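You operate a simulated robot arm through the tools that you are given. There is no shell and no other tool.

You are at the controls of a simulated robot arm. One attempt, no reset.

Task
Set speed and heat by the card, heaters on, zero the count, and start once the orange lamp lights.

Only the result counts: the job must be done as asked and must still hold three seconds after the hand-in. Knocking over, shifting, dropping, spilling or breaking anything else fails it.

Robot
A 6-joint arm with a two-finger gripper, fixed in place. Base frame: the origin is at the foot of the arm, x ahead of it, y to its left, z up; the work surface is at about z = 0.78. Units: m, degrees, N and s.
Its first joint turns from -166.0 to 166.0 degrees. Payload 2.45 kg.
The tool frame sits at the grasp point between the pads (the TCP): z along the fingers, y along the line on which they close. The tips reach 0.02 m beyond it. The gripper opens to 0.14 m. The gripper's body begins 0.168 m behind the TCP.
Orientation is told as [roll, pitch, yaw] about the base's x, y, z axes, in that order, counted from this pose: with the fingers straight down and closing along the base's y, the tool's x points along the base's -x, its y along +y and its z along -z.

Tools
- The arm moves only by the tool step_arm. Its argument "rows" is a list of rows, each a list of 7 numbers: the opening, from 0 (shut) to 1 (fully open), then the shift along the tool's x, y, z in units of 30 mm (1.0 is 30 mm), then the turn, a rotation vector about the tool's x, y, z in units of 8 degrees (1.0 is 8 degrees). In form: [[fingers, x, y, z, rx, ry, rz], ...]. A call has 1 to 20 rows; each row shifts and turns the commanded pose from where the row before left it, along the tool's axes as they then stand. A call with a number of a shift or a turn outside -1 to 1 is refused whole. A row lasts 0.2 s, in which the tool goes at most 0.05 m and 8.6 degrees; a call with a longer step from one row to the next is refused whole, and so is a gripper value outside its range. A pose out of reach is approached as far as the arm can. The call stops where the force on the tool passes 40 N (or 10 N more than at its start, if that is more) or the arm is blocked; 0.2 s more then pass. Each finger travels about 0.045 m/s and halts on what it meets, pressing with about 31 N; the grip force reading is that of the motor and also rises with nothing between the fingers. The clock runs only during rows and for 0.2 s after the last one: add rows that do not move to give the fingers time. It gives the time, the measured TCP pose, the force on the tool (base axes), the opening and the grip force at its end, in the units of the frame above (readings bear some noise), with the torque about the TCP (base axes, N m) and any sound that the robot's microphone picked up.
- Cameras (640 x 400 px; columns grow to the right, rows downward): "scene" is fixed at [0.0496, 0.4998, 1.391]; the picture's right is [-0.61, -0.79, 0.00], its down [-0.35, 0.27, -0.90] and it looks along [0.71, -0.55, -0.44] (base axes); focal length 338 px, centre (320, 200). "wrist" rides on the gripper at [0.078, 0.011, -0.209] in the tool frame; the picture's right is [-0.14, 0.99, 0.00], its down [-0.92, -0.13, -0.37] and it looks along [-0.37, -0.05, 0.93] (tool axes); focal length 280 px, centre (320, 200).
- get_image(camera): a new picture of that camera. No time passes.
- point_at(camera, pixels): for up to 12 pixels [column, row] of the newest picture of that camera ("zoom" is the newest enlarged one), the place [x, y, z] in the base frame of the surface seen there, good to about 0.002 m. No time passes.
- enlarge(camera, box): a new picture of the part [left, top, right, bottom] of that camera's present view, enlarged. No time passes.
- finish_job(): hands the job in; it is judged then, once.

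Unless the task says otherwise, let go and move clear before handing in.

The tools are called after ">>>" as name(argument=value, ...) on one line, values as JSON. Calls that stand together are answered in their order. step_arm: Moves the arm, as the interface text tells. Its arguments: {"type":"object","properties":{"rows":{"type":"array"}},"required":["rows"]} The other tools are called the same way: get_image (camera) takes a picture; point_at (camera, pixels) gives the place of the surface under pixels of a picture; enlarge (camera, box) takes an enlarged picture of a part of a camera's view; finish_job () hands the job in.

At the start:

```text
clock: 0.0
ee_pos: [0.6318, 0.0268, 1.1772]
ee_rot: [0.0, 0.0, 0.0]
ft_force: [-0.5, -0.3, 0.2]
ft_torque: [0.0, 0.0, -0.01]
grip_width: 0.1401
grip_force: 0.1
```

scene: 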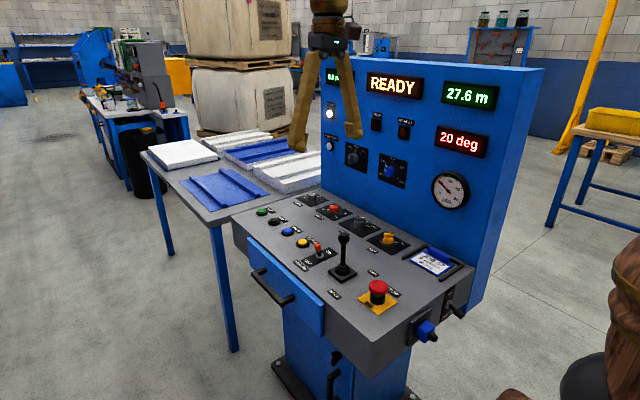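
wrist: 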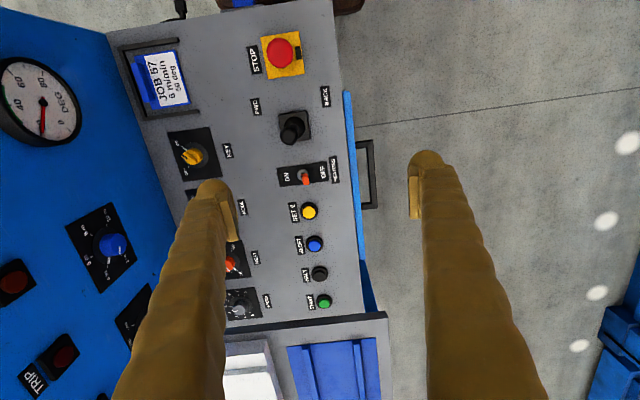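

The scene shows a control panel with a card at about (433,261) and displays READY, 27.6 m and 20 deg. I'll enlarge the parts to read the card and labels.

>>> enlarge(camera="scene", box=[230, 180, 390, 280])

>>> enlarge(camera="scene", box=[320, 60, 520, 220])

>>> enlarge(camera="wrist", box=[100, 20, 260, 120])

>>> enlarge(camera="wrist", box=[160, 120, 360, 320])

>>> enlarge(camera="scene", box=[320, 210, 480, 330])

```text
4.00 times, centred on (310, 230) of scene
```

zoom: 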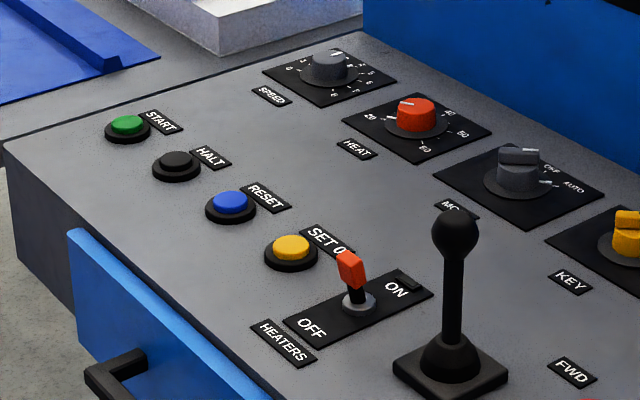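

```text
2.50 times, centred on (420, 140) of scene
```

zoom: 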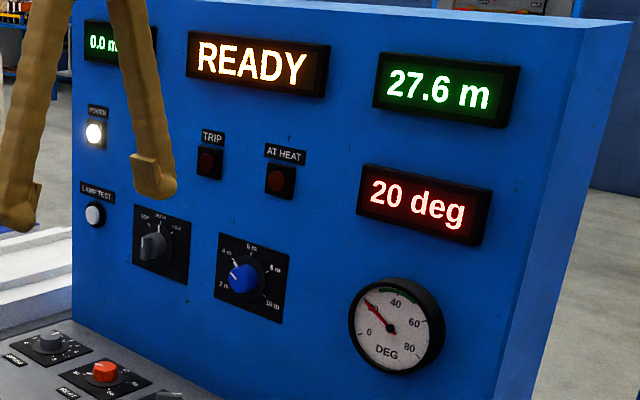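

```text
4.00 times, centred on (180, 70) of wrist
```

zoom: 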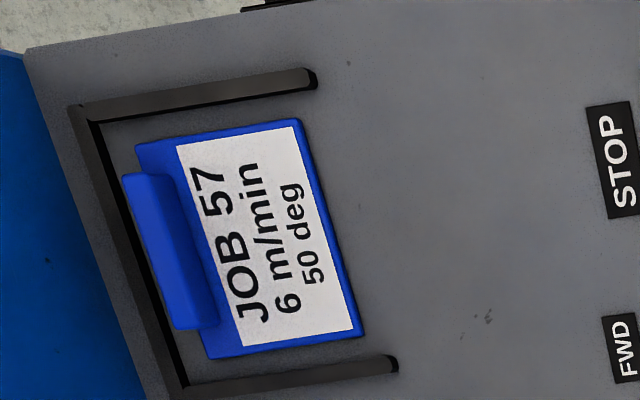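

```text
2.00 times, centred on (260, 220) of wrist
```

zoom: 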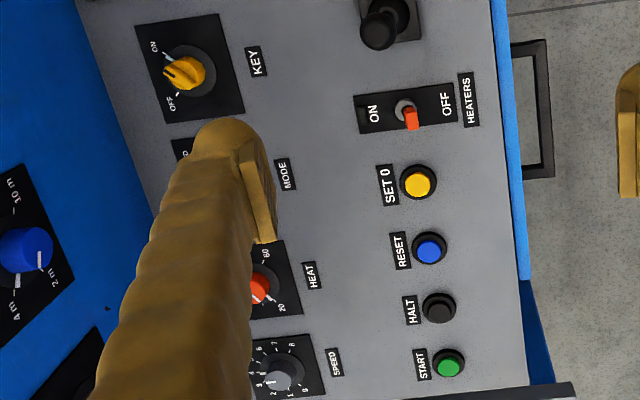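

```text
3.33 times, centred on (400, 270) of scene
```

zoom: 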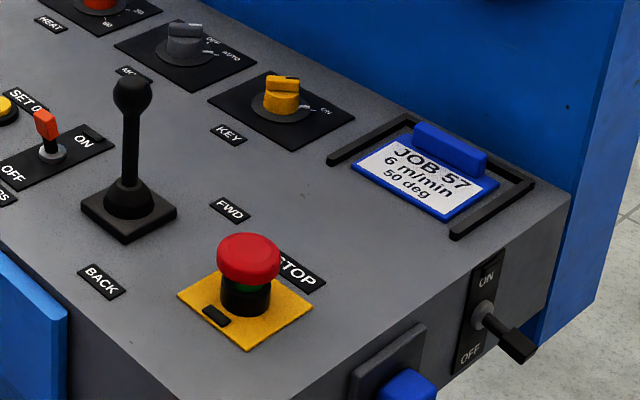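

The card asks for 6 m/min and 50 deg. Next I locate the controls and look at the mode, key and dials, partly hidden by the finger at (215,210) in the wrist view.

>>> point_at(camera="wrist", pixels=[[323, 301], [320, 273], [315, 243], [309, 211], [305, 177], [240, 304], [232, 263], [192, 156], [292, 130], [280, 52], [260, 160], [330, 20]])

>>> enlarge(camera="scene", box=[290, 185, 350, 225])

>>> enlarge(camera="scene", box=[330, 205, 410, 255])

>>> enlarge(camera="scene", box=[400, 290, 480, 350])

```text
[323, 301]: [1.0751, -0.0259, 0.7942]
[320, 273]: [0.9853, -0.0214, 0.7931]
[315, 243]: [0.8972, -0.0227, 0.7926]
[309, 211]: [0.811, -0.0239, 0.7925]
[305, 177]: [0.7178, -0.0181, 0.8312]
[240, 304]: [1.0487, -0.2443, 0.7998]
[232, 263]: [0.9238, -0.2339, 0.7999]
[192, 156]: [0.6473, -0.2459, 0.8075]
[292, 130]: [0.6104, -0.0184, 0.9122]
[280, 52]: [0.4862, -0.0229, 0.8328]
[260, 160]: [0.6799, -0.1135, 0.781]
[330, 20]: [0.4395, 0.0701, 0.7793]
```

```text
10.00 times, centred on (320, 205) of scene
```

zoom: 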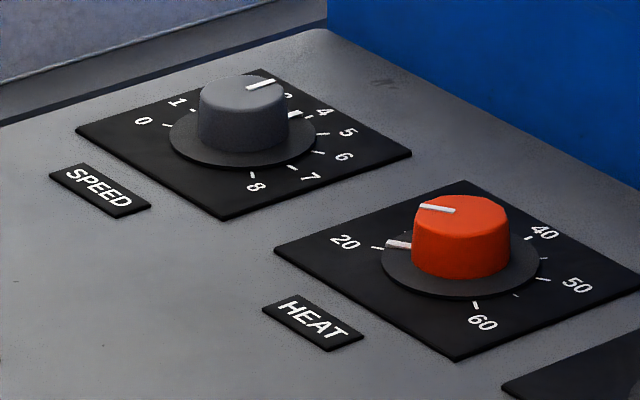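

```text
8.00 times, centred on (370, 230) of scene
```

zoom: 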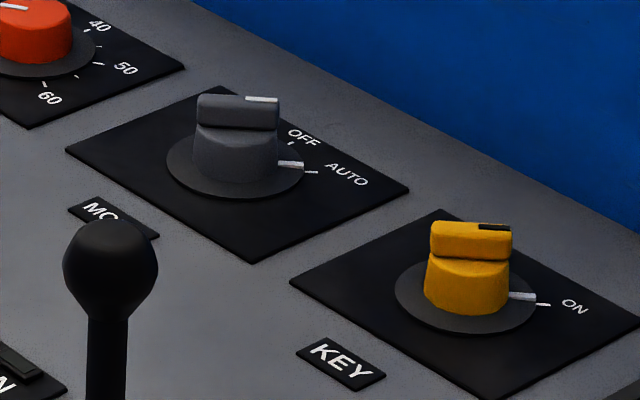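

```text
6.67 times, centred on (440, 320) of scene
```

zoom: 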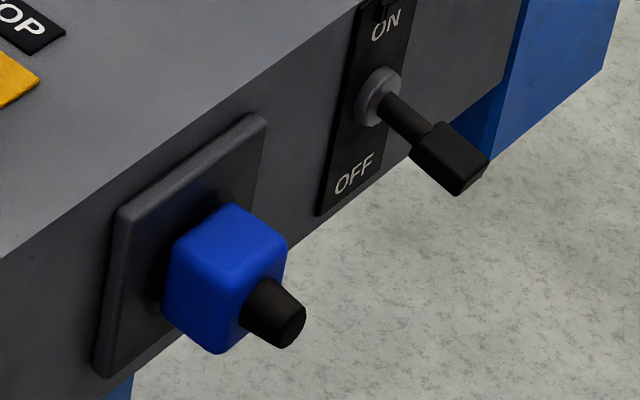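

The mode knob points to AUTO, the key is ON, speed is near 3–4 and heat is at 20. I measure the vertical panel, dials and drawer clearance in the scene view.

>>> point_at(camera="scene", pixels=[[404, 195], [470, 250], [500, 70], [324, 75], [407, 131], [377, 121], [391, 172], [355, 157], [313, 199], [335, 208], [341, 237], [317, 249]])

>>> step_arm(rows=[[0.4, -1, 0, 0, 0, 0, 0], [0.4, -1, 0, 0, 0, 0, 0], [0.4, -1, 0, 0, 0, 0, 0], [0.4, -1, 0, 0, 0, 0, 0], [0.4, 0, -1, 0, 0, 0, 0], [0.4, 0, -1, 0, 0, 0, 0], [0.4, 0, -1, 0, 0, 0, 0], [0.4, 0, 0, 0, 0, 0, 0]])

>>> get_image(camera="wrist")

>>> get_image(camera="scene")

```text
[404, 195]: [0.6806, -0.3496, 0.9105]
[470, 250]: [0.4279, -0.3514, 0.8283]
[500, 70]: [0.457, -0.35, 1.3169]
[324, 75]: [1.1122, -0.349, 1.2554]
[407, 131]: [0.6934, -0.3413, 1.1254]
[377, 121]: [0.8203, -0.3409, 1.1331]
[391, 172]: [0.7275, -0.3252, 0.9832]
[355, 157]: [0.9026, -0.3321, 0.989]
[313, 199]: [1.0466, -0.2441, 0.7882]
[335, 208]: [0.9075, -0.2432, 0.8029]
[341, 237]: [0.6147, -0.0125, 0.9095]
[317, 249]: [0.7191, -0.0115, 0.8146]
```

```text
clock: 1.8
ee_pos: [0.7501, -0.0645, 1.1778]
ee_rot: [0.1, 0.0, 0.0]
ft_force: [-0.3, 0.0, 0.0]
ft_torque: [0.01, 0.03, 0.01]
grip_width: 0.056
grip_force: 0.0
```

```text
taken
```

wrist: 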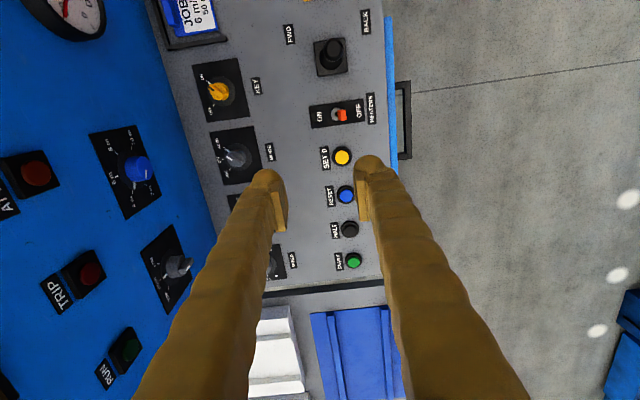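

```text
taken
```

scene: 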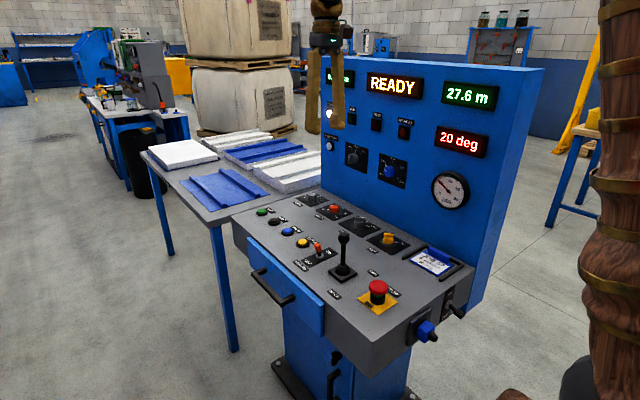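

The fingers stand at (270,200) and (370,200) with the dials hidden below left. I go lower over the dials for a close look, keeping off the panel at y = -0.35.

>>> step_arm(rows=[[0.4, -1, -1, 0, 0, 0, 0], [0.4, -1, -1, 0, 0, 0, 0], [0.4, 0, -1, 0.8, 0, 0, 0], [0.4, 0, -1, 1, 0, 0, 0], [0.4, 0, -1, 1, 0, 0, 0], [0.4, 0, 0, 1, 0, 0, 0], [0.4, 0, 0, 1, 0, 0, 0], [0.4, 0, 0, 1, 0, 0, 0], [0.4, 0, 0, 0, 0, 0, 0]])

>>> get_image(camera="wrist")

>>> enlarge(camera="scene", box=[320, 60, 520, 220])

```text
clock: 3.8
ee_pos: [0.812, -0.2126, 1.0026]
ee_rot: [-0.1, 0.0, -0.1]
ft_force: [0.0, -0.2, 0.0]
ft_torque: [0.0, 0.01, 0.01]
grip_width: 0.0558
grip_force: 0.0
```

```text
taken
```

wrist: 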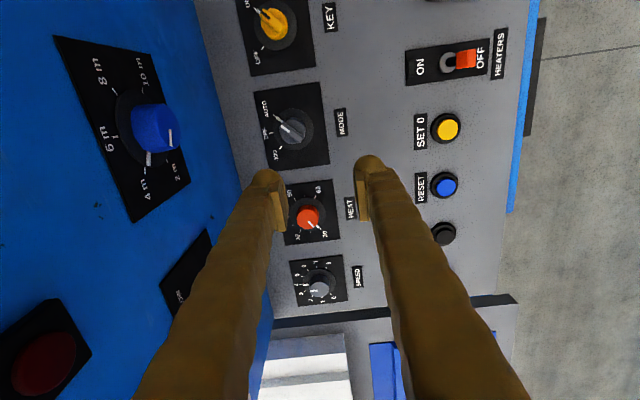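

```text
2.50 times, centred on (420, 140) of scene
```

zoom: 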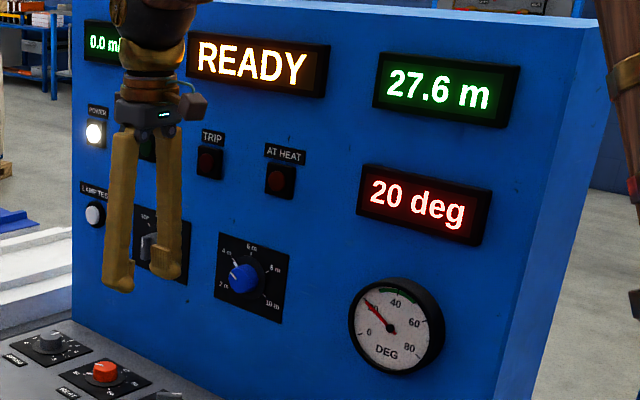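

The dials are seen at (310,215) and (320,285) between the fingers; I enlarge them to read the marks.

>>> enlarge(camera="wrist", box=[270, 170, 370, 310])

>>> point_at(camera="zoom", pixels=[[300, 300]])

>>> point_at(camera="wrist", pixels=[[308, 217], [320, 289], [290, 181], [334, 179], [341, 236], [284, 246], [290, 261], [339, 255], [347, 299], [299, 307], [330, 330], [350, 240]])

>>> enlarge(camera="wrist", box=[270, 250, 370, 310])

>>> point_at(camera="zoom", pixels=[[320, 250], [300, 200]])

```text
2.86 times, centred on (320, 240) of wrist
```

zoom: 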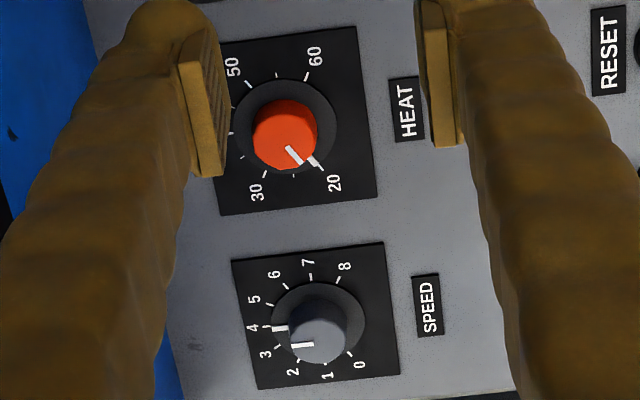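

```text
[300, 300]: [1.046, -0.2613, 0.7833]
```

```text
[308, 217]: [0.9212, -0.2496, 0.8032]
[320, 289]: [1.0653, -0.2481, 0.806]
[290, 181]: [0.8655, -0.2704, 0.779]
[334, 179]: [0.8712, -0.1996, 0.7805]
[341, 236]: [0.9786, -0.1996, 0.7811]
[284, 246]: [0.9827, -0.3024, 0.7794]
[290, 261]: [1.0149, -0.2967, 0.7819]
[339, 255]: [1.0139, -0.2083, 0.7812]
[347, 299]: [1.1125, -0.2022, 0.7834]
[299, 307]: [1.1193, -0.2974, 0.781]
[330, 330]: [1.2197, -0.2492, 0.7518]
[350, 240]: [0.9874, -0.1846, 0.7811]
```

```text
6.40 times, centred on (320, 280) of wrist
```

zoom: 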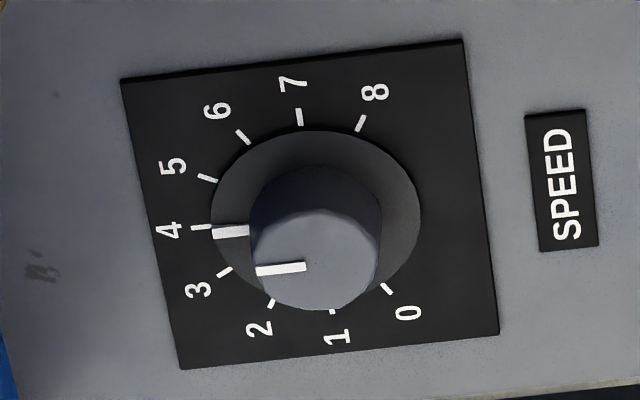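

```text
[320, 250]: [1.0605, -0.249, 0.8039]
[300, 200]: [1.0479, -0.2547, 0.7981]
```

Speed is at 4 and heat at 20; I take tick coordinates from the enlarged speed dial, then for heat.

>>> point_at(camera="zoom", pixels=[[388, 288], [332, 312], [271, 303], [223, 272], [200, 227], [207, 178], [243, 137], [299, 117], [360, 123], [232, 232], [265, 271], [302, 266]])

>>> point_at(camera="zoom", pixels=[[418, 205], [315, 130], [378, 265], [252, 255], [320, 308], [320, 212], [300, 180], [372, 200], [255, 190]])

>>> enlarge(camera="wrist", box=[270, 175, 350, 250])

```text
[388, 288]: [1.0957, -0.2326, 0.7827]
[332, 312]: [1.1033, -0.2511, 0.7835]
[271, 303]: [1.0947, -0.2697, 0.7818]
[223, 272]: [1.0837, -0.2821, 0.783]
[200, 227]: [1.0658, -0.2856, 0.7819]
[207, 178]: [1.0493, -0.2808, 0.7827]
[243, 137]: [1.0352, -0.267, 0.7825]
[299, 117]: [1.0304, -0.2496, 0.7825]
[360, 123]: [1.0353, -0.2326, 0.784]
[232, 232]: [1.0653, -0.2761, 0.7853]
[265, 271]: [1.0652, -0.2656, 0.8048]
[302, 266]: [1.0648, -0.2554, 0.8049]
```

```text
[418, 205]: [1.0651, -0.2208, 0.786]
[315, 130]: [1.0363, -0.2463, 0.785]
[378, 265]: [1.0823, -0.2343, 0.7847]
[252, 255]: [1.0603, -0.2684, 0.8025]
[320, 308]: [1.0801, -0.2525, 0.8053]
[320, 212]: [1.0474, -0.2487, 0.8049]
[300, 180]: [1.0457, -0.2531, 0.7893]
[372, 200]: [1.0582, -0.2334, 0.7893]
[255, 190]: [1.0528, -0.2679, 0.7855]
```

```text
5.33 times, centred on (310, 212) of wrist
```

zoom: 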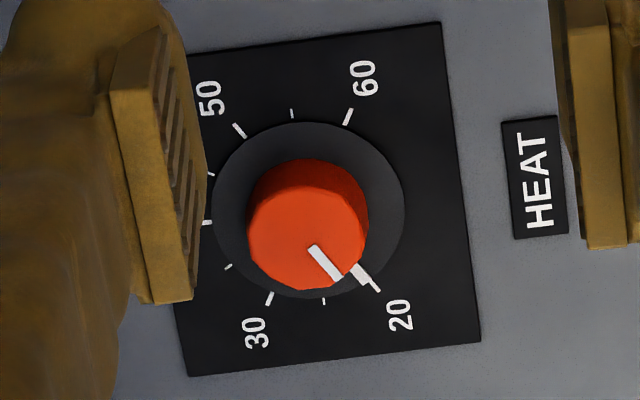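

The dials span 240° with 30° per step: speed must turn 60° clockwise from 4 to 6, and heat 180° clockwise from 20 to 50. Speed centre is about (1.0655,-0.2505), so I yaw and tilt the tool to reach out that far.

>>> step_arm(rows=[[0.4, 0, 0, 0, 0, 0, 1], [0.4, 0, 0, 0, 0, 0, 1], [0.4, 0, 0, 0, 0, 0, 0.5], [0.4, 0, 0, 0, 0, -1, 0], [0.4, 0, 0, 0, 0, -1, 0], [0.4, 0, 0, 0, 0, -1, 0], [0.4, 0, 0, 0, 0, 0, 0]])

```text
clock: 5.4
ee_pos: [0.8122, -0.2134, 1.0027]
ee_rot: [0.1, -24.1, -20.0]
ft_force: [-0.2, -0.8, 0.0]
ft_torque: [0.01, 0.01, 0.01]
grip_width: 0.056
grip_force: 0.1
```

The tilt worked (24° lean, azimuth -20°). Now I move to a hover above the speed dial at z 0.90.

>>> step_arm(rows=[[0.4, -0.895, 0.246, 0.92, 0, 0, 0], [0.4, -0.895, 0.246, 0.92, 0, 0, 0], [0.4, -0.895, 0.246, 0.92, 0, 0, 0], [0.4, -0.895, 0.246, 0.92, 0, 0, 0], [0.4, -0.895, 0.246, 0.92, 0, 0, 0], [0.4, -0.895, 0.246, 0.92, 0, 0, 0], [0.4, -0.895, 0.246, 0.92, 0, 0, 0], [0.4, 0, 0, 0, 0, 0, 0]])

>>> get_image(camera="wrist")

>>> get_image(camera="scene")

```text
clock: 7.2
ee_pos: [1.065, -0.251, 0.9052]
ee_rot: [0.0, -24.0, -20.0]
ft_force: [0.6, 0.2, 0.8]
ft_torque: [0.03, -0.03, 0.02]
grip_width: 0.0562
grip_force: 0.0
```

```text
taken
```

wrist: 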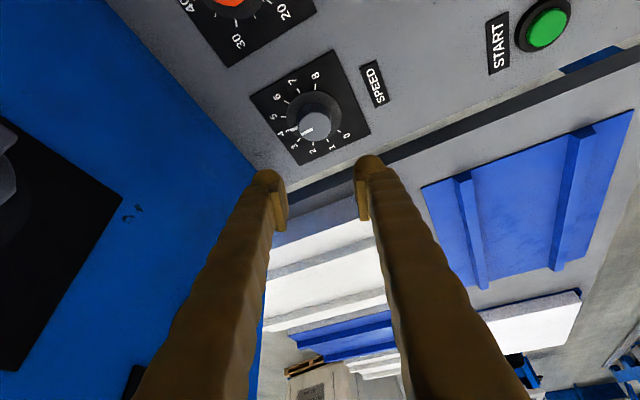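

```text
taken
```

scene: 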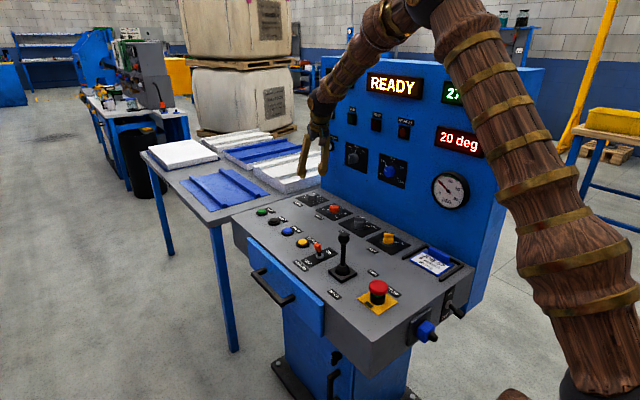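

The tool is above the speed knob at (1.065,-0.251,0.905) with the knob at pixel (315,120). I go straight down to z ≈ 0.813.

>>> step_arm(rows=[[0.4, 0.3125, 0.005, 0.7, 0, 0, 0], [0.4, 0.3125, 0.005, 0.7, 0, 0, 0], [0.4, 0.3125, 0.005, 0.7, 0, 0, 0], [0.4, 0.29, 0.005, 0.65, 0, 0, 0], [0.4, 0, 0, 0, 0, 0, 0], [0.4, 0, 0, 0, 0, 0, 0]])

>>> get_image(camera="wrist")

>>> enlarge(camera="scene", box=[270, 150, 350, 220])

```text
clock: 8.6
ee_pos: [1.0641, -0.2508, 0.8135]
ee_rot: [0.0, -24.0, -19.9]
ft_force: [-0.4, -0.1, 0.0]
ft_torque: [0.03, 0.0, 0.04]
grip_width: 0.0558
grip_force: 0.1
```

```text
taken
```

wrist: 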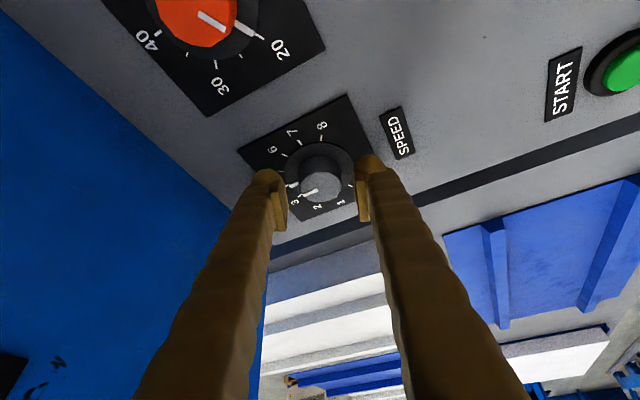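

```text
5.71 times, centred on (310, 185) of scene
```

zoom: 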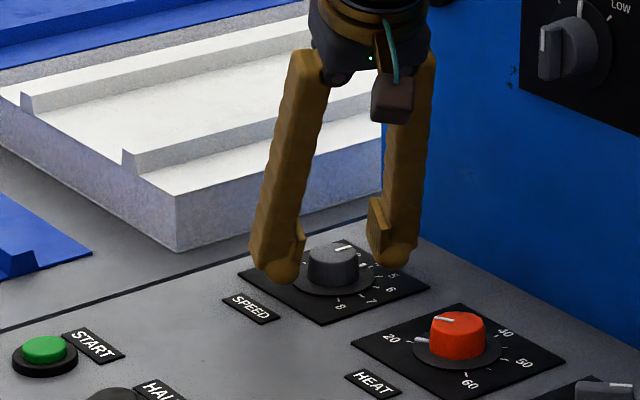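

The fingers straddle the speed knob. I close on it.

>>> step_arm(rows=[[0, 0, 0, 0, 0, 0, 0], [0, 0, 0, 0, 0, 0, 0], [0, 0, 0, 0, 0, 0, 0], [0, 0, 0, 0, 0, 0, 0]])

>>> enlarge(camera="scene", box=[270, 150, 350, 220])

>>> enlarge(camera="wrist", box=[240, 90, 400, 230])

```text
clock: 9.6
ee_pos: [1.0652, -0.251, 0.8131]
ee_rot: [-0.1, -24.0, -20.0]
ft_force: [6.2, 18.6, -2.1]
ft_torque: [0.24, -0.07, 0.0]
grip_width: 0.0339
grip_force: 45.3
```

```text
5.71 times, centred on (310, 185) of scene
```

zoom: 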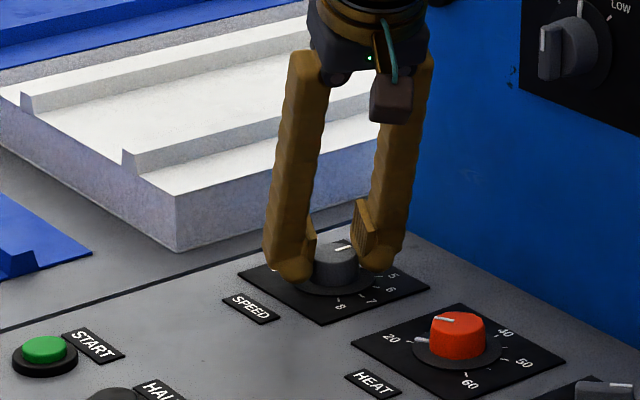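

```text
2.86 times, centred on (320, 160) of wrist
```

zoom: 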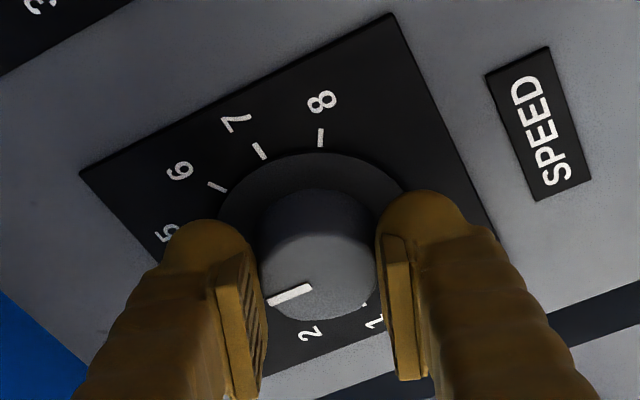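

The knob is held at 0.034 m width with a slight sideways force of +y. I ease over 0.7 mm and turn 30° clockwise about the vertical.

>>> step_arm(rows=[[0, 0, 0.025, 0, 0, 0, 0], [0, 0, 0, 0, 0.254, 0, 0.571], [0, 0, 0, 0, 0.254, 0, 0.571], [0, 0, 0, 0, 0.254, 0, 0.571], [0, 0, 0, 0, 0, 0, 0]])

>>> enlarge(camera="wrist", box=[240, 90, 400, 230])

>>> enlarge(camera="scene", box=[270, 150, 350, 220])

```text
clock: 10.8
ee_pos: [1.0654, -0.2493, 0.8136]
ee_rot: [-0.1, -24.0, -35.0]
ft_force: [-16.3, 5.9, 3.0]
ft_torque: [0.13, 0.25, 0.01]
grip_width: 0.0337
grip_force: 45.5
```

```text
2.86 times, centred on (320, 160) of wrist
```

zoom: 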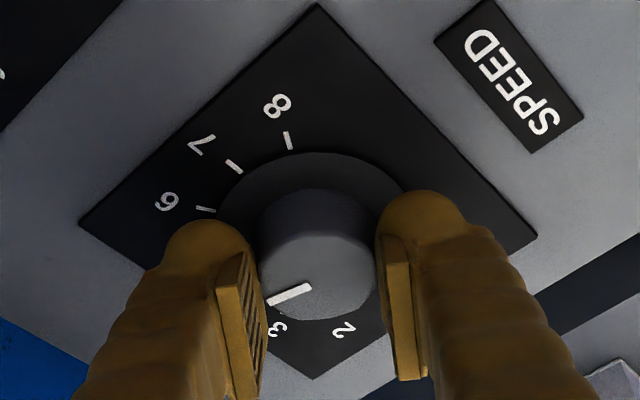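

```text
5.71 times, centred on (310, 185) of scene
```

zoom: 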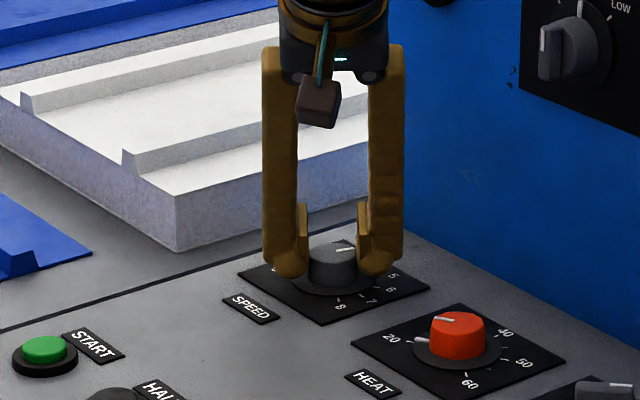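

The pointer turned with the gripper to between 4 and 5. I continue another 15° with a small centring correction.

>>> step_arm(rows=[[0, 0.025, 0, -0.01, 0.254, 0, 0.571], [0, 0, 0, 0, 0.254, 0, 0.571], [0, 0, 0, 0, 0.254, 0, 0.571], [0, 0, 0, 0, 0, 0, 0]])

>>> enlarge(camera="wrist", box=[240, 90, 400, 230])

>>> enlarge(camera="scene", box=[270, 150, 350, 220])

```text
clock: 11.8
ee_pos: [1.0646, -0.2495, 0.813]
ee_rot: [0.1, -24.0, -50.0]
ft_force: [-1.1, -11.7, 0.8]
ft_torque: [-0.23, -0.14, -0.01]
grip_width: 0.0337
grip_force: 44.8
```

```text
2.86 times, centred on (320, 160) of wrist
```

zoom: 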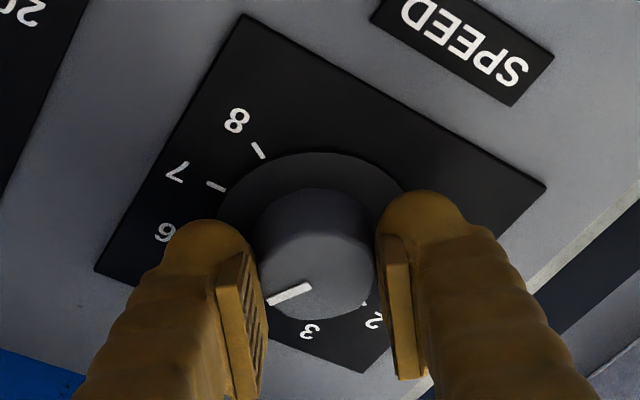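

```text
5.71 times, centred on (310, 185) of scene
```

zoom: 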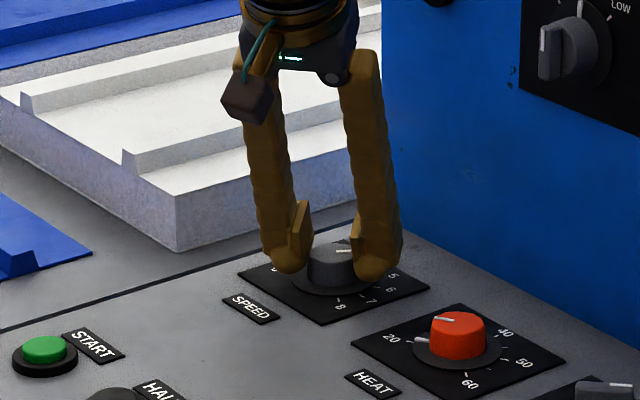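

The pointer has moved to about 5. To keep within reach I open, turn back 40° around the knob and look before regrasping.

>>> step_arm(rows=[[0.4, 0, 0, 0, 0, 0, 0], [0.4, 0, 0, 0, 0, 0, 0], [0.4, 0, 0, 0, -0.407, 0, -0.9135], [0.4, 0, 0, 0, -0.407, 0, -0.9135], [0.4, 0, 0, 0, -0.407, 0, -0.9135], [0.4, 0, 0, 0, -0.407, 0, -0.9135], [0.4, 0, 0, 0, 0, 0, 0]])

>>> enlarge(camera="wrist", box=[240, 90, 400, 230])

>>> enlarge(camera="scene", box=[290, 185, 350, 225])

```text
clock: 13.4
ee_pos: [1.0648, -0.2486, 0.8129]
ee_rot: [0.1, -24.1, -18.1]
ft_force: [0.7, -0.1, 0.3]
ft_torque: [-0.01, -0.01, 0.01]
grip_width: 0.0559
grip_force: 0.1
```

```text
2.86 times, centred on (320, 160) of wrist
```

zoom: 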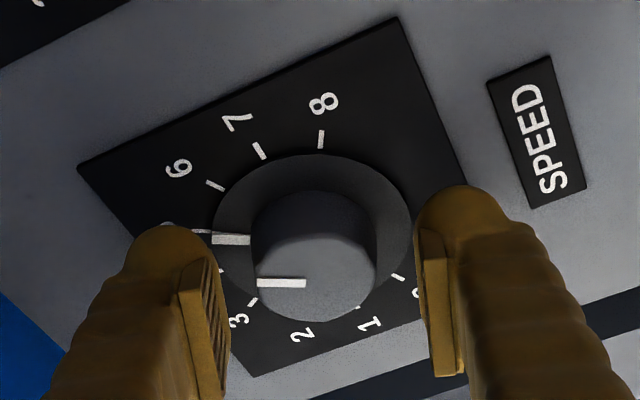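

```text
10.00 times, centred on (320, 205) of scene
```

zoom: 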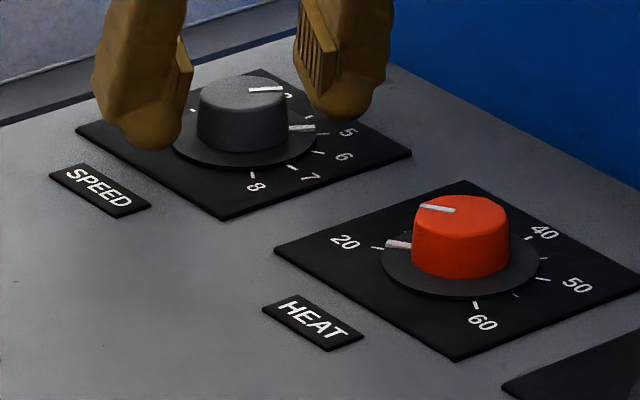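

The pointer is close to 5; I measure its direction precisely.

>>> enlarge(camera="wrist", box=[280, 125, 360, 210])

>>> point_at(camera="wrist", pixels=[[314, 160.5], [318, 160.7], [306, 161], [315, 161], [325, 161]])

```text
4.71 times, centred on (320, 168) of wrist
```

zoom: 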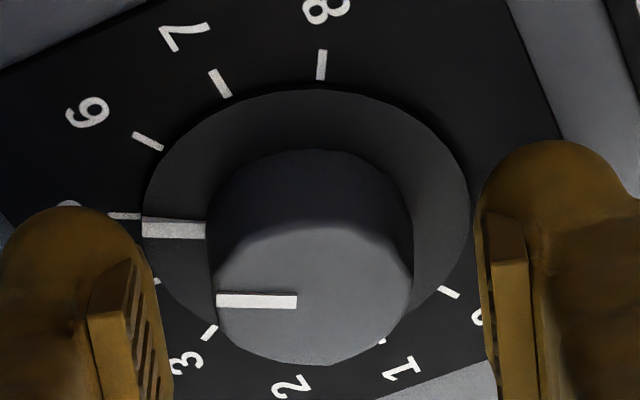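

```text
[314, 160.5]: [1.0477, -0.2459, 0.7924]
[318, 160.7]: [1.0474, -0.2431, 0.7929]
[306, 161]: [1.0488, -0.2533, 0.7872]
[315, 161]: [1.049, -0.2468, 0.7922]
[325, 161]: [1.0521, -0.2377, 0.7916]
```

>>> point_at(camera="zoom", pixels=[[150, 228], [198, 231], [220, 301], [293, 302], [112, 216], [138, 216], [148, 141], [320, 65], [220, 83], [449, 293]])

```text
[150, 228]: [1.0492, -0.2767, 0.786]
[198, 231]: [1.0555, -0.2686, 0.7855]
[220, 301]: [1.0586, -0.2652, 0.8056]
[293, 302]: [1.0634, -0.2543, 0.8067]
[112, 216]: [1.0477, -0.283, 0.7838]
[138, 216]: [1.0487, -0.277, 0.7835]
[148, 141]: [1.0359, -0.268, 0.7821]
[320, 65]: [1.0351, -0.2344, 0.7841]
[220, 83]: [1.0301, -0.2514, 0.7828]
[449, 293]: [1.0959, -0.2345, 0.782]
```

The pointer is right at 5 after parallax, so 30° remains. I regrasp and turn 30° more.

>>> step_arm(rows=[[0.4, 0, -0.033, 0, 0, 0, 0], [0, 0, 0, 0, 0, 0, 0], [0, 0, 0, 0, 0, 0, 0], [0, 0, 0, 0, 0, 0, 0], [0, 0, 0, 0, 0, 0, 0]])

>>> step_arm(rows=[[0, 0, 0, 0, 0.254, 0, 0.571], [0, 0, 0, 0, 0.254, 0, 0.571], [0, 0, 0, 0, 0.254, 0, 0.571], [0, 0, 0, 0, 0.254, 0, 0.571], [0, 0, 0, 0, 0.254, 0, 0.571], [0, 0, 0, 0, 0.254, 0, 0.571], [0, 0, 0, 0, 0, 0, 0]])

>>> enlarge(camera="scene", box=[290, 185, 350, 225])

>>> enlarge(camera="wrist", box=[240, 90, 400, 230])

```text
clock: 14.6
ee_pos: [1.0645, -0.2491, 0.8128]
ee_rot: [0.1, -24.0, -18.0]
ft_force: [2.4, 2.3, -1.6]
ft_torque: [0.01, -0.01, -0.02]
grip_width: 0.0338
grip_force: 45.1
```

```text
clock: 16.2
ee_pos: [1.065, -0.2506, 0.8129]
ee_rot: [0.1, -24.0, -48.1]
ft_force: [15.0, 17.0, -2.7]
ft_torque: [0.21, -0.18, 0.0]
grip_width: 0.0335
grip_force: 45.3
```

```text
10.00 times, centred on (320, 205) of scene
```

zoom: 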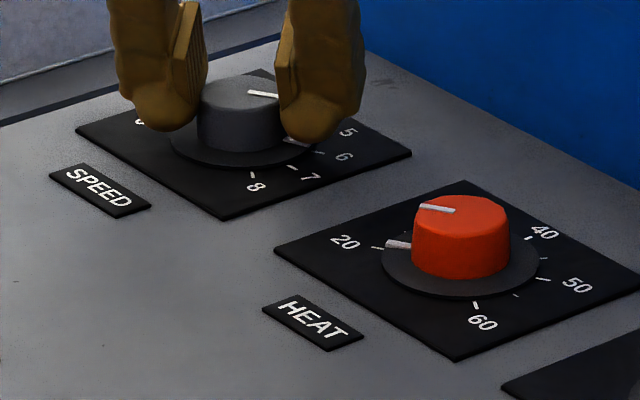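

```text
2.86 times, centred on (320, 160) of wrist
```

zoom: 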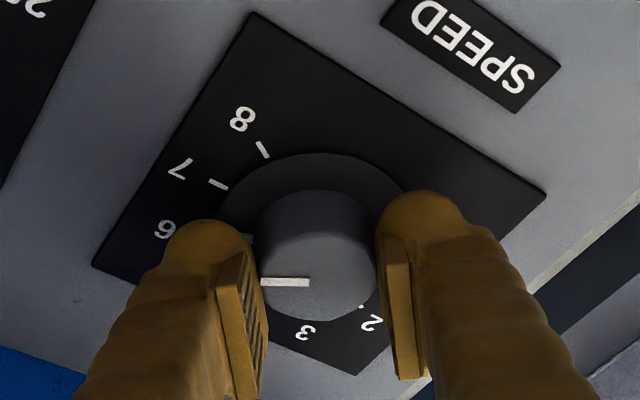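

Now the pointer sits near 6. I release, back the tool straight up off the knob and check the pointer.

>>> step_arm(rows=[[0.4, 0, 0, 0, 0, 0, 0], [0.4, 0, 0, 0, 0, 0, 0], [0.4, -0.3125, 0, -0.7, 0, 0, 0], [0.4, -0.3125, 0, -0.7, 0, 0, 0], [0.4, -0.3125, 0, -0.7, 0, 0, 0], [0.4, -0.3125, 0, -0.7, 0, 0, 0], [0.4, 0, 0, 0, 0, 0, 0]])

>>> get_image(camera="wrist")

>>> enlarge(camera="scene", box=[290, 185, 350, 225])

```text
clock: 17.8
ee_pos: [1.0654, -0.251, 0.9059]
ee_rot: [0.1, -24.0, -47.9]
ft_force: [0.3, -0.3, 0.0]
ft_torque: [-0.02, 0.0, -0.02]
grip_width: 0.056
grip_force: 0.0
```

```text
taken
```

wrist: 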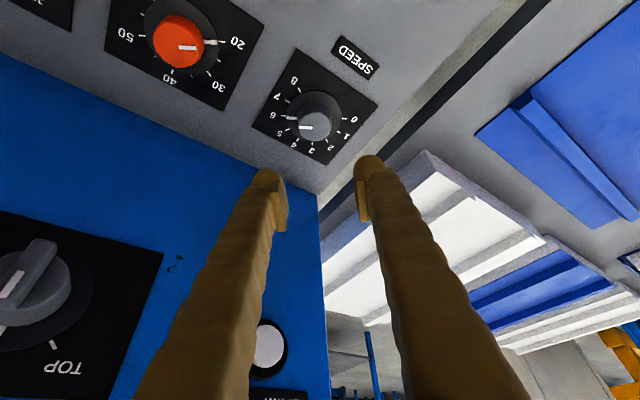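

```text
10.00 times, centred on (320, 205) of scene
```

zoom: 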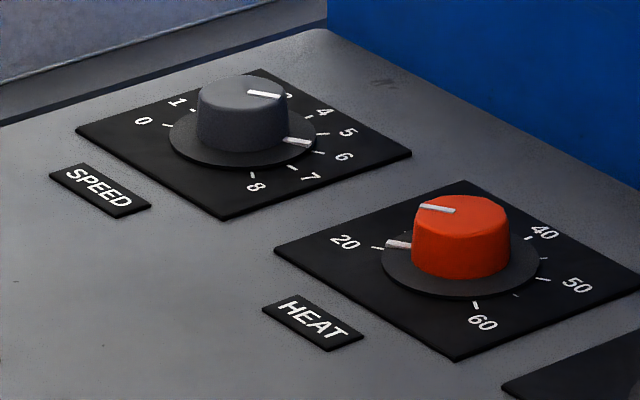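

>>> enlarge(camera="wrist", box=[265, 70, 365, 160])

```text
4.44 times, centred on (315, 115) of wrist
```

zoom: 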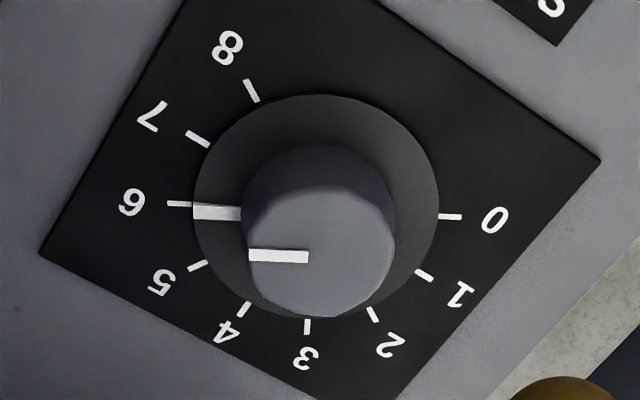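

The speed pointer lines up with 6. Now I move over to the heat knob at (0.925,-0.2505) and turn back 8°.

>>> step_arm(rows=[[0.4, 0.573, -0.693, -0.2547, 0, 0, 0], [0.4, 0.573, -0.693, -0.2547, 0, 0, 0], [0.4, 0.573, -0.693, -0.2547, 0, 0, 0], [0.4, 0.573, -0.693, -0.2547, 0, 0, 0], [0.4, 0.573, -0.693, -0.2547, 0, 0, 0], [0.4, 0, 0, 0, -0.407, 0, -0.9135], [0.4, 0, 0, 0, 0, 0, 0]])

>>> get_image(camera="wrist")

>>> enlarge(camera="wrist", box=[255, 60, 375, 170])

```text
clock: 19.4
ee_pos: [0.9241, -0.2506, 0.9049]
ee_rot: [0.1, -24.0, -40.1]
ft_force: [-0.2, 0.1, -0.3]
ft_torque: [0.02, 0.0, 0.02]
grip_width: 0.056
grip_force: 0.2
```

```text
taken
```

wrist: 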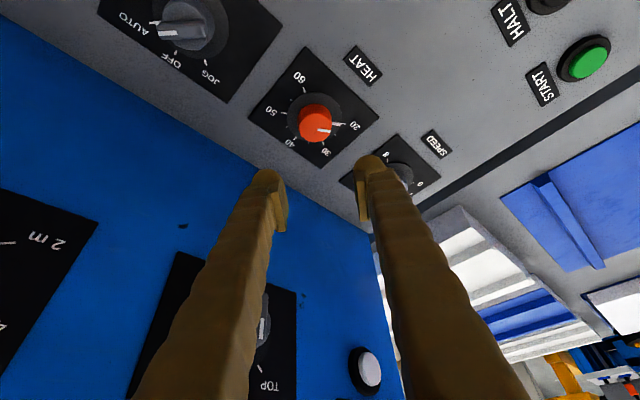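

```text
3.64 times, centred on (315, 115) of wrist
```

zoom: 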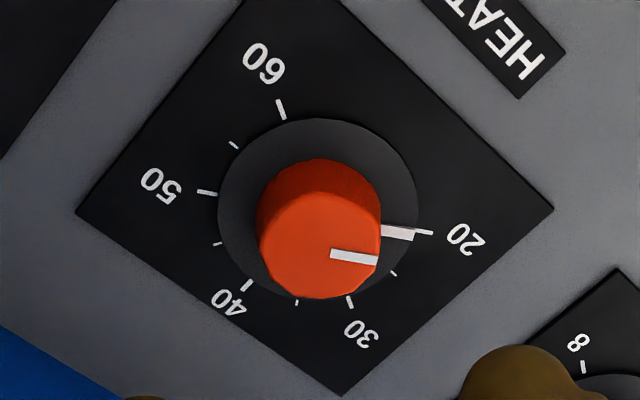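

The heat dial is clear: pointer at 20, and 50 opposite at (207,192). I measure its centre.

>>> point_at(camera="zoom", pixels=[[424, 232], [207, 192], [393, 273], [234, 145], [281, 109], [350, 301], [246, 285], [297, 302], [310, 250], [320, 230], [265, 240], [375, 230]])

```text
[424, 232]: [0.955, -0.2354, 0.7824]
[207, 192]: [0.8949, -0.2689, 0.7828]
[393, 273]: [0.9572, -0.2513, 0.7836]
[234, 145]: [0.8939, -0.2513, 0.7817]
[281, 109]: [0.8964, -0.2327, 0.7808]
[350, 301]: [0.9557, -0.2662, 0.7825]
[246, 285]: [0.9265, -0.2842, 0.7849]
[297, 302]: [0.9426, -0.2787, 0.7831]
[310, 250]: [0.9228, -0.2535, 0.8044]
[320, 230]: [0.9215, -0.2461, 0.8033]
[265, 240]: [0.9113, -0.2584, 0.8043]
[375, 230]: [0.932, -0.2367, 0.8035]
```

Centre is about (0.9255,-0.251). I descend around the knob and close.

>>> step_arm(rows=[[0.4, 0.3025, 0.005, 0.704, 0, 0, 0], [0.4, 0.3025, 0.005, 0.704, 0, 0, 0], [0.4, 0.3025, 0.005, 0.704, 0, 0, 0], [0.4, 0.3025, 0.005, 0.704, 0, 0, 0], [0.4, 0, 0, 0, 0, 0, 0], [0, 0, 0, 0, 0, 0, 0], [0, 0, 0, 0, 0, 0, 0], [0, 0, 0, 0, 0, 0, 0], [0, 0, 0, 0, 0, 0, 0]])

>>> enlarge(camera="wrist", box=[240, 90, 400, 230])

>>> get_image(camera="scene")

```text
clock: 21.4
ee_pos: [0.9236, -0.2503, 0.8141]
ee_rot: [0.1, -24.0, -40.2]
ft_force: [-13.0, -17.0, -0.7]
ft_torque: [-0.31, 0.17, 0.0]
grip_width: 0.0334
grip_force: 44.7
```

```text
2.86 times, centred on (320, 160) of wrist
```

zoom: 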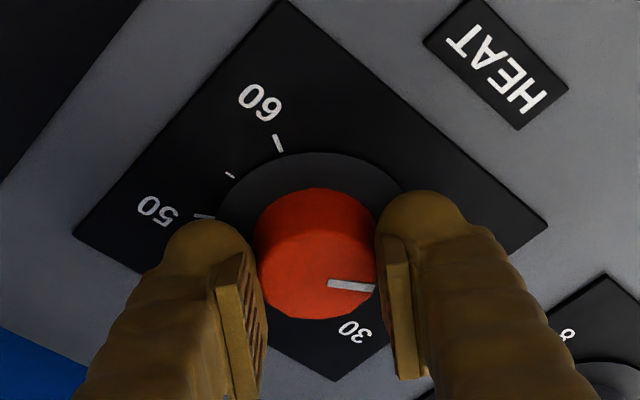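

```text
taken
```

scene: 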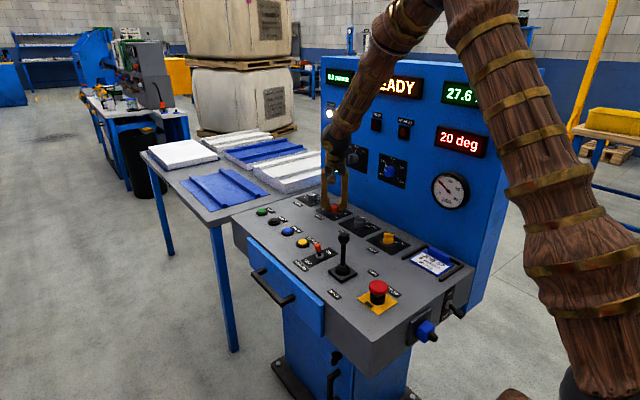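

The knob is held (0.033 m) with a -y sideways load; I ease it out and turn 30° first.

>>> step_arm(rows=[[0, 0, -0.022, 0, 0, 0, 0], [0, 0, 0, 0, 0.254, 0, 0.571], [0, 0, 0, 0, 0.254, 0, 0.571], [0, 0, 0, 0, 0.254, 0, 0.571], [0, 0, 0, 0, 0.254, 0, 0.571], [0, 0, 0, 0, 0.254, 0, 0.571], [0, 0, 0, 0, 0.254, 0, 0.571], [0, 0, 0, 0, 0, 0, 0]])

>>> enlarge(camera="wrist", box=[240, 90, 400, 230])

```text
clock: 23.2
ee_pos: [0.9256, -0.2499, 0.8136]
ee_rot: [0.3, -24.0, -70.1]
ft_force: [-10.4, 22.9, 14.9]
ft_torque: [0.16, 0.11, 0.01]
grip_width: 0.0334
grip_force: 44.5
```

```text
2.86 times, centred on (320, 160) of wrist
```

zoom: 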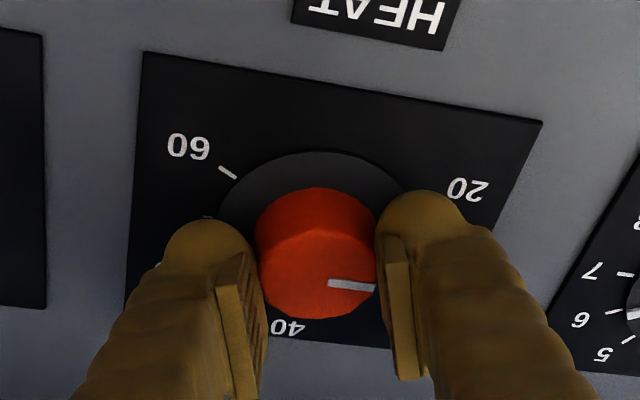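

The heat pointer followed to 25. I continue 30° more with a 1 mm back-off to relieve the load.

>>> step_arm(rows=[[0, 0.03, 0, -0.0136, 0, 0, 0], [0, 0, 0, 0, 0.254, 0, 0.571], [0, 0, 0, 0, 0.254, 0, 0.571], [0, 0, 0, 0, 0.254, 0, 0.571], [0, 0, 0, 0, 0.254, 0, 0.571], [0, 0, 0, 0, 0.254, 0, 0.571], [0, 0, 0, 0, 0.254, 0, 0.571], [0, 0, 0, 0, 0, 0, 0]])

>>> enlarge(camera="wrist", box=[240, 90, 400, 230])

>>> get_image(camera="scene")

```text
clock: 24.2
ee_pos: [0.9243, -0.249, 0.8137]
ee_rot: [0.2, -23.9, -84.9]
ft_force: [-4.0, 4.7, 3.8]
ft_torque: [-0.05, 0.07, -0.01]
grip_width: 0.0336
grip_force: 45.3
stopped in row 5: the force on the tool passed its limit at 41 N (the readings are from after the stop); the commanded pose is now the measured one
```

```text
2.86 times, centred on (320, 160) of wrist
```

zoom: 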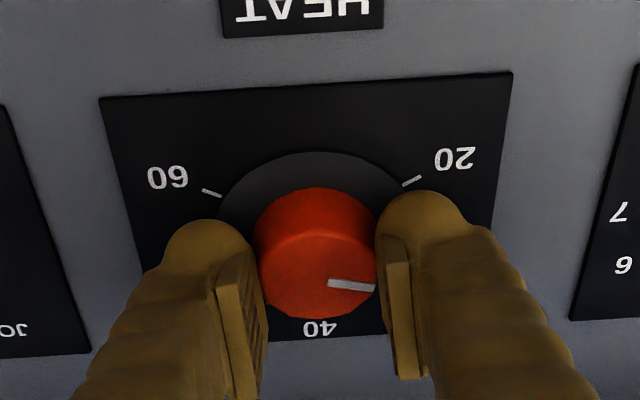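

```text
taken
```

scene: 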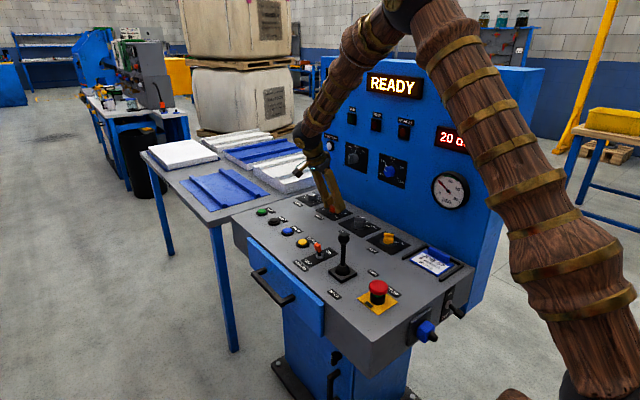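

Turned 45° so far; the force limit tripped once from a small eccentricity, now relieved. I turn 15° more.

>>> step_arm(rows=[[0, 0, 0, 0, 0.254, 0, 0.571], [0, 0, 0, 0, 0.254, 0, 0.571], [0, 0, 0, 0, 0.254, 0, 0.571], [0, 0, 0, 0, 0, 0, 0]])

```text
clock: 25.2
ee_pos: [0.9243, -0.2489, 0.8145]
ee_rot: [0.2, -23.9, -99.9]
ft_force: [4.9, 6.9, 8.8]
ft_torque: [-0.13, -0.08, 0.02]
grip_width: 0.0338
grip_force: 44.9
```

Another 60° total is done. I open, turn back 60° around the knob and check the pointer.

>>> step_arm(rows=[[0.4, 0, 0, 0, 0, 0, 0], [0.4, 0, 0, 0, 0, 0, 0], [0.4, 0, 0, 0, -0.407, 0, -0.9135], [0.4, 0, 0, 0, -0.407, 0, -0.9135], [0.4, 0, 0, 0, -0.407, 0, -0.9135], [0.4, 0, 0, 0, -0.407, 0, -0.9135], [0.4, 0, 0, 0, -0.407, 0, -0.9135], [0.4, 0, 0, 0, -0.407, 0, -0.9135], [0.4, 0, 0, 0, -0.407, 0, -0.9135], [0.4, 0, 0, 0, -0.2035, 0, -0.457], [0.4, 0, 0, 0, 0, 0, 0]])

>>> enlarge(camera="wrist", box=[260, 110, 380, 220])

>>> enlarge(camera="scene", box=[300, 185, 370, 235])

```text
clock: 27.6
ee_pos: [0.9243, -0.2499, 0.8135]
ee_rot: [0.2, -24.1, -39.8]
ft_force: [0.1, 1.2, -0.7]
ft_torque: [-0.03, 0.04, -0.01]
grip_width: 0.0562
grip_force: 0.0
```

```text
3.64 times, centred on (320, 165) of wrist
```

zoom: 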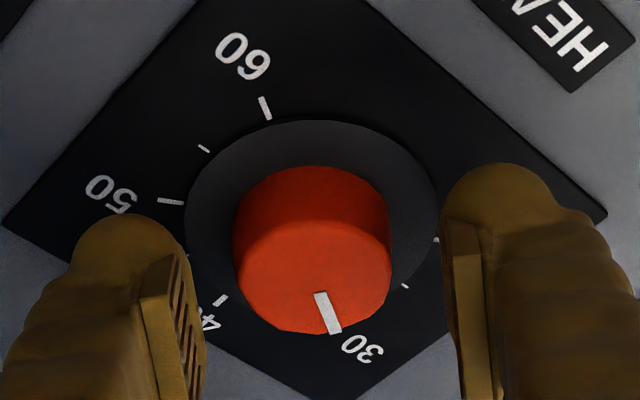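

```text
8.00 times, centred on (335, 210) of scene
```

zoom: 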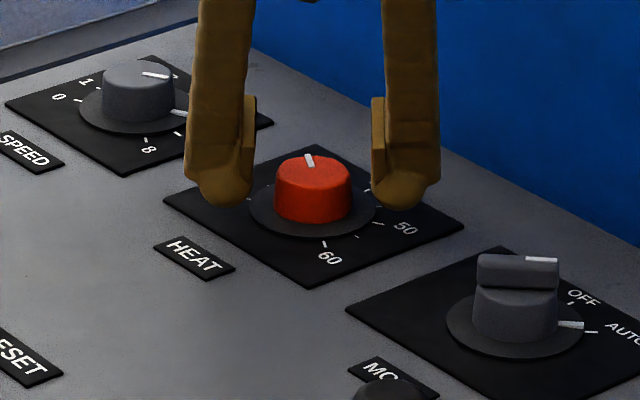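

The heat pointer is at 30; 120° remain. I centre on (0.9244,-0.2509), regrasp and turn 60°.

>>> step_arm(rows=[[0.4, -0.02, -0.023, 0.01, 0, 0, 0], [0, 0, 0, 0, 0, 0, 0], [0, 0, 0, 0, 0, 0, 0], [0, 0, 0, 0, 0, 0, 0], [0, 0, 0, 0, 0, 0, 0]])

>>> step_arm(rows=[[0, 0, 0, 0, 0.254, 0, 0.571], [0, 0, 0, 0, 0.254, 0, 0.571], [0, 0, 0, 0, 0.254, 0, 0.571], [0, 0, 0, 0, 0.254, 0, 0.571], [0, 0, 0, 0, 0.254, 0, 0.571], [0, 0, 0, 0, 0.254, 0, 0.571], [0, 0, 0, 0, 0, 0, 0]])

```text
clock: 28.8
ee_pos: [0.9253, -0.2495, 0.8133]
ee_rot: [0.2, -24.1, -40.0]
ft_force: [4.2, 3.0, -1.2]
ft_torque: [0.07, -0.02, -0.01]
grip_width: 0.0336
grip_force: 45.4
```

```text
clock: 30.4
ee_pos: [0.9256, -0.2503, 0.8135]
ee_rot: [0.3, -24.0, -69.9]
ft_force: [0.9, 7.9, 9.5]
ft_torque: [-0.1, -0.02, 0.01]
grip_width: 0.0338
grip_force: 45.4
```

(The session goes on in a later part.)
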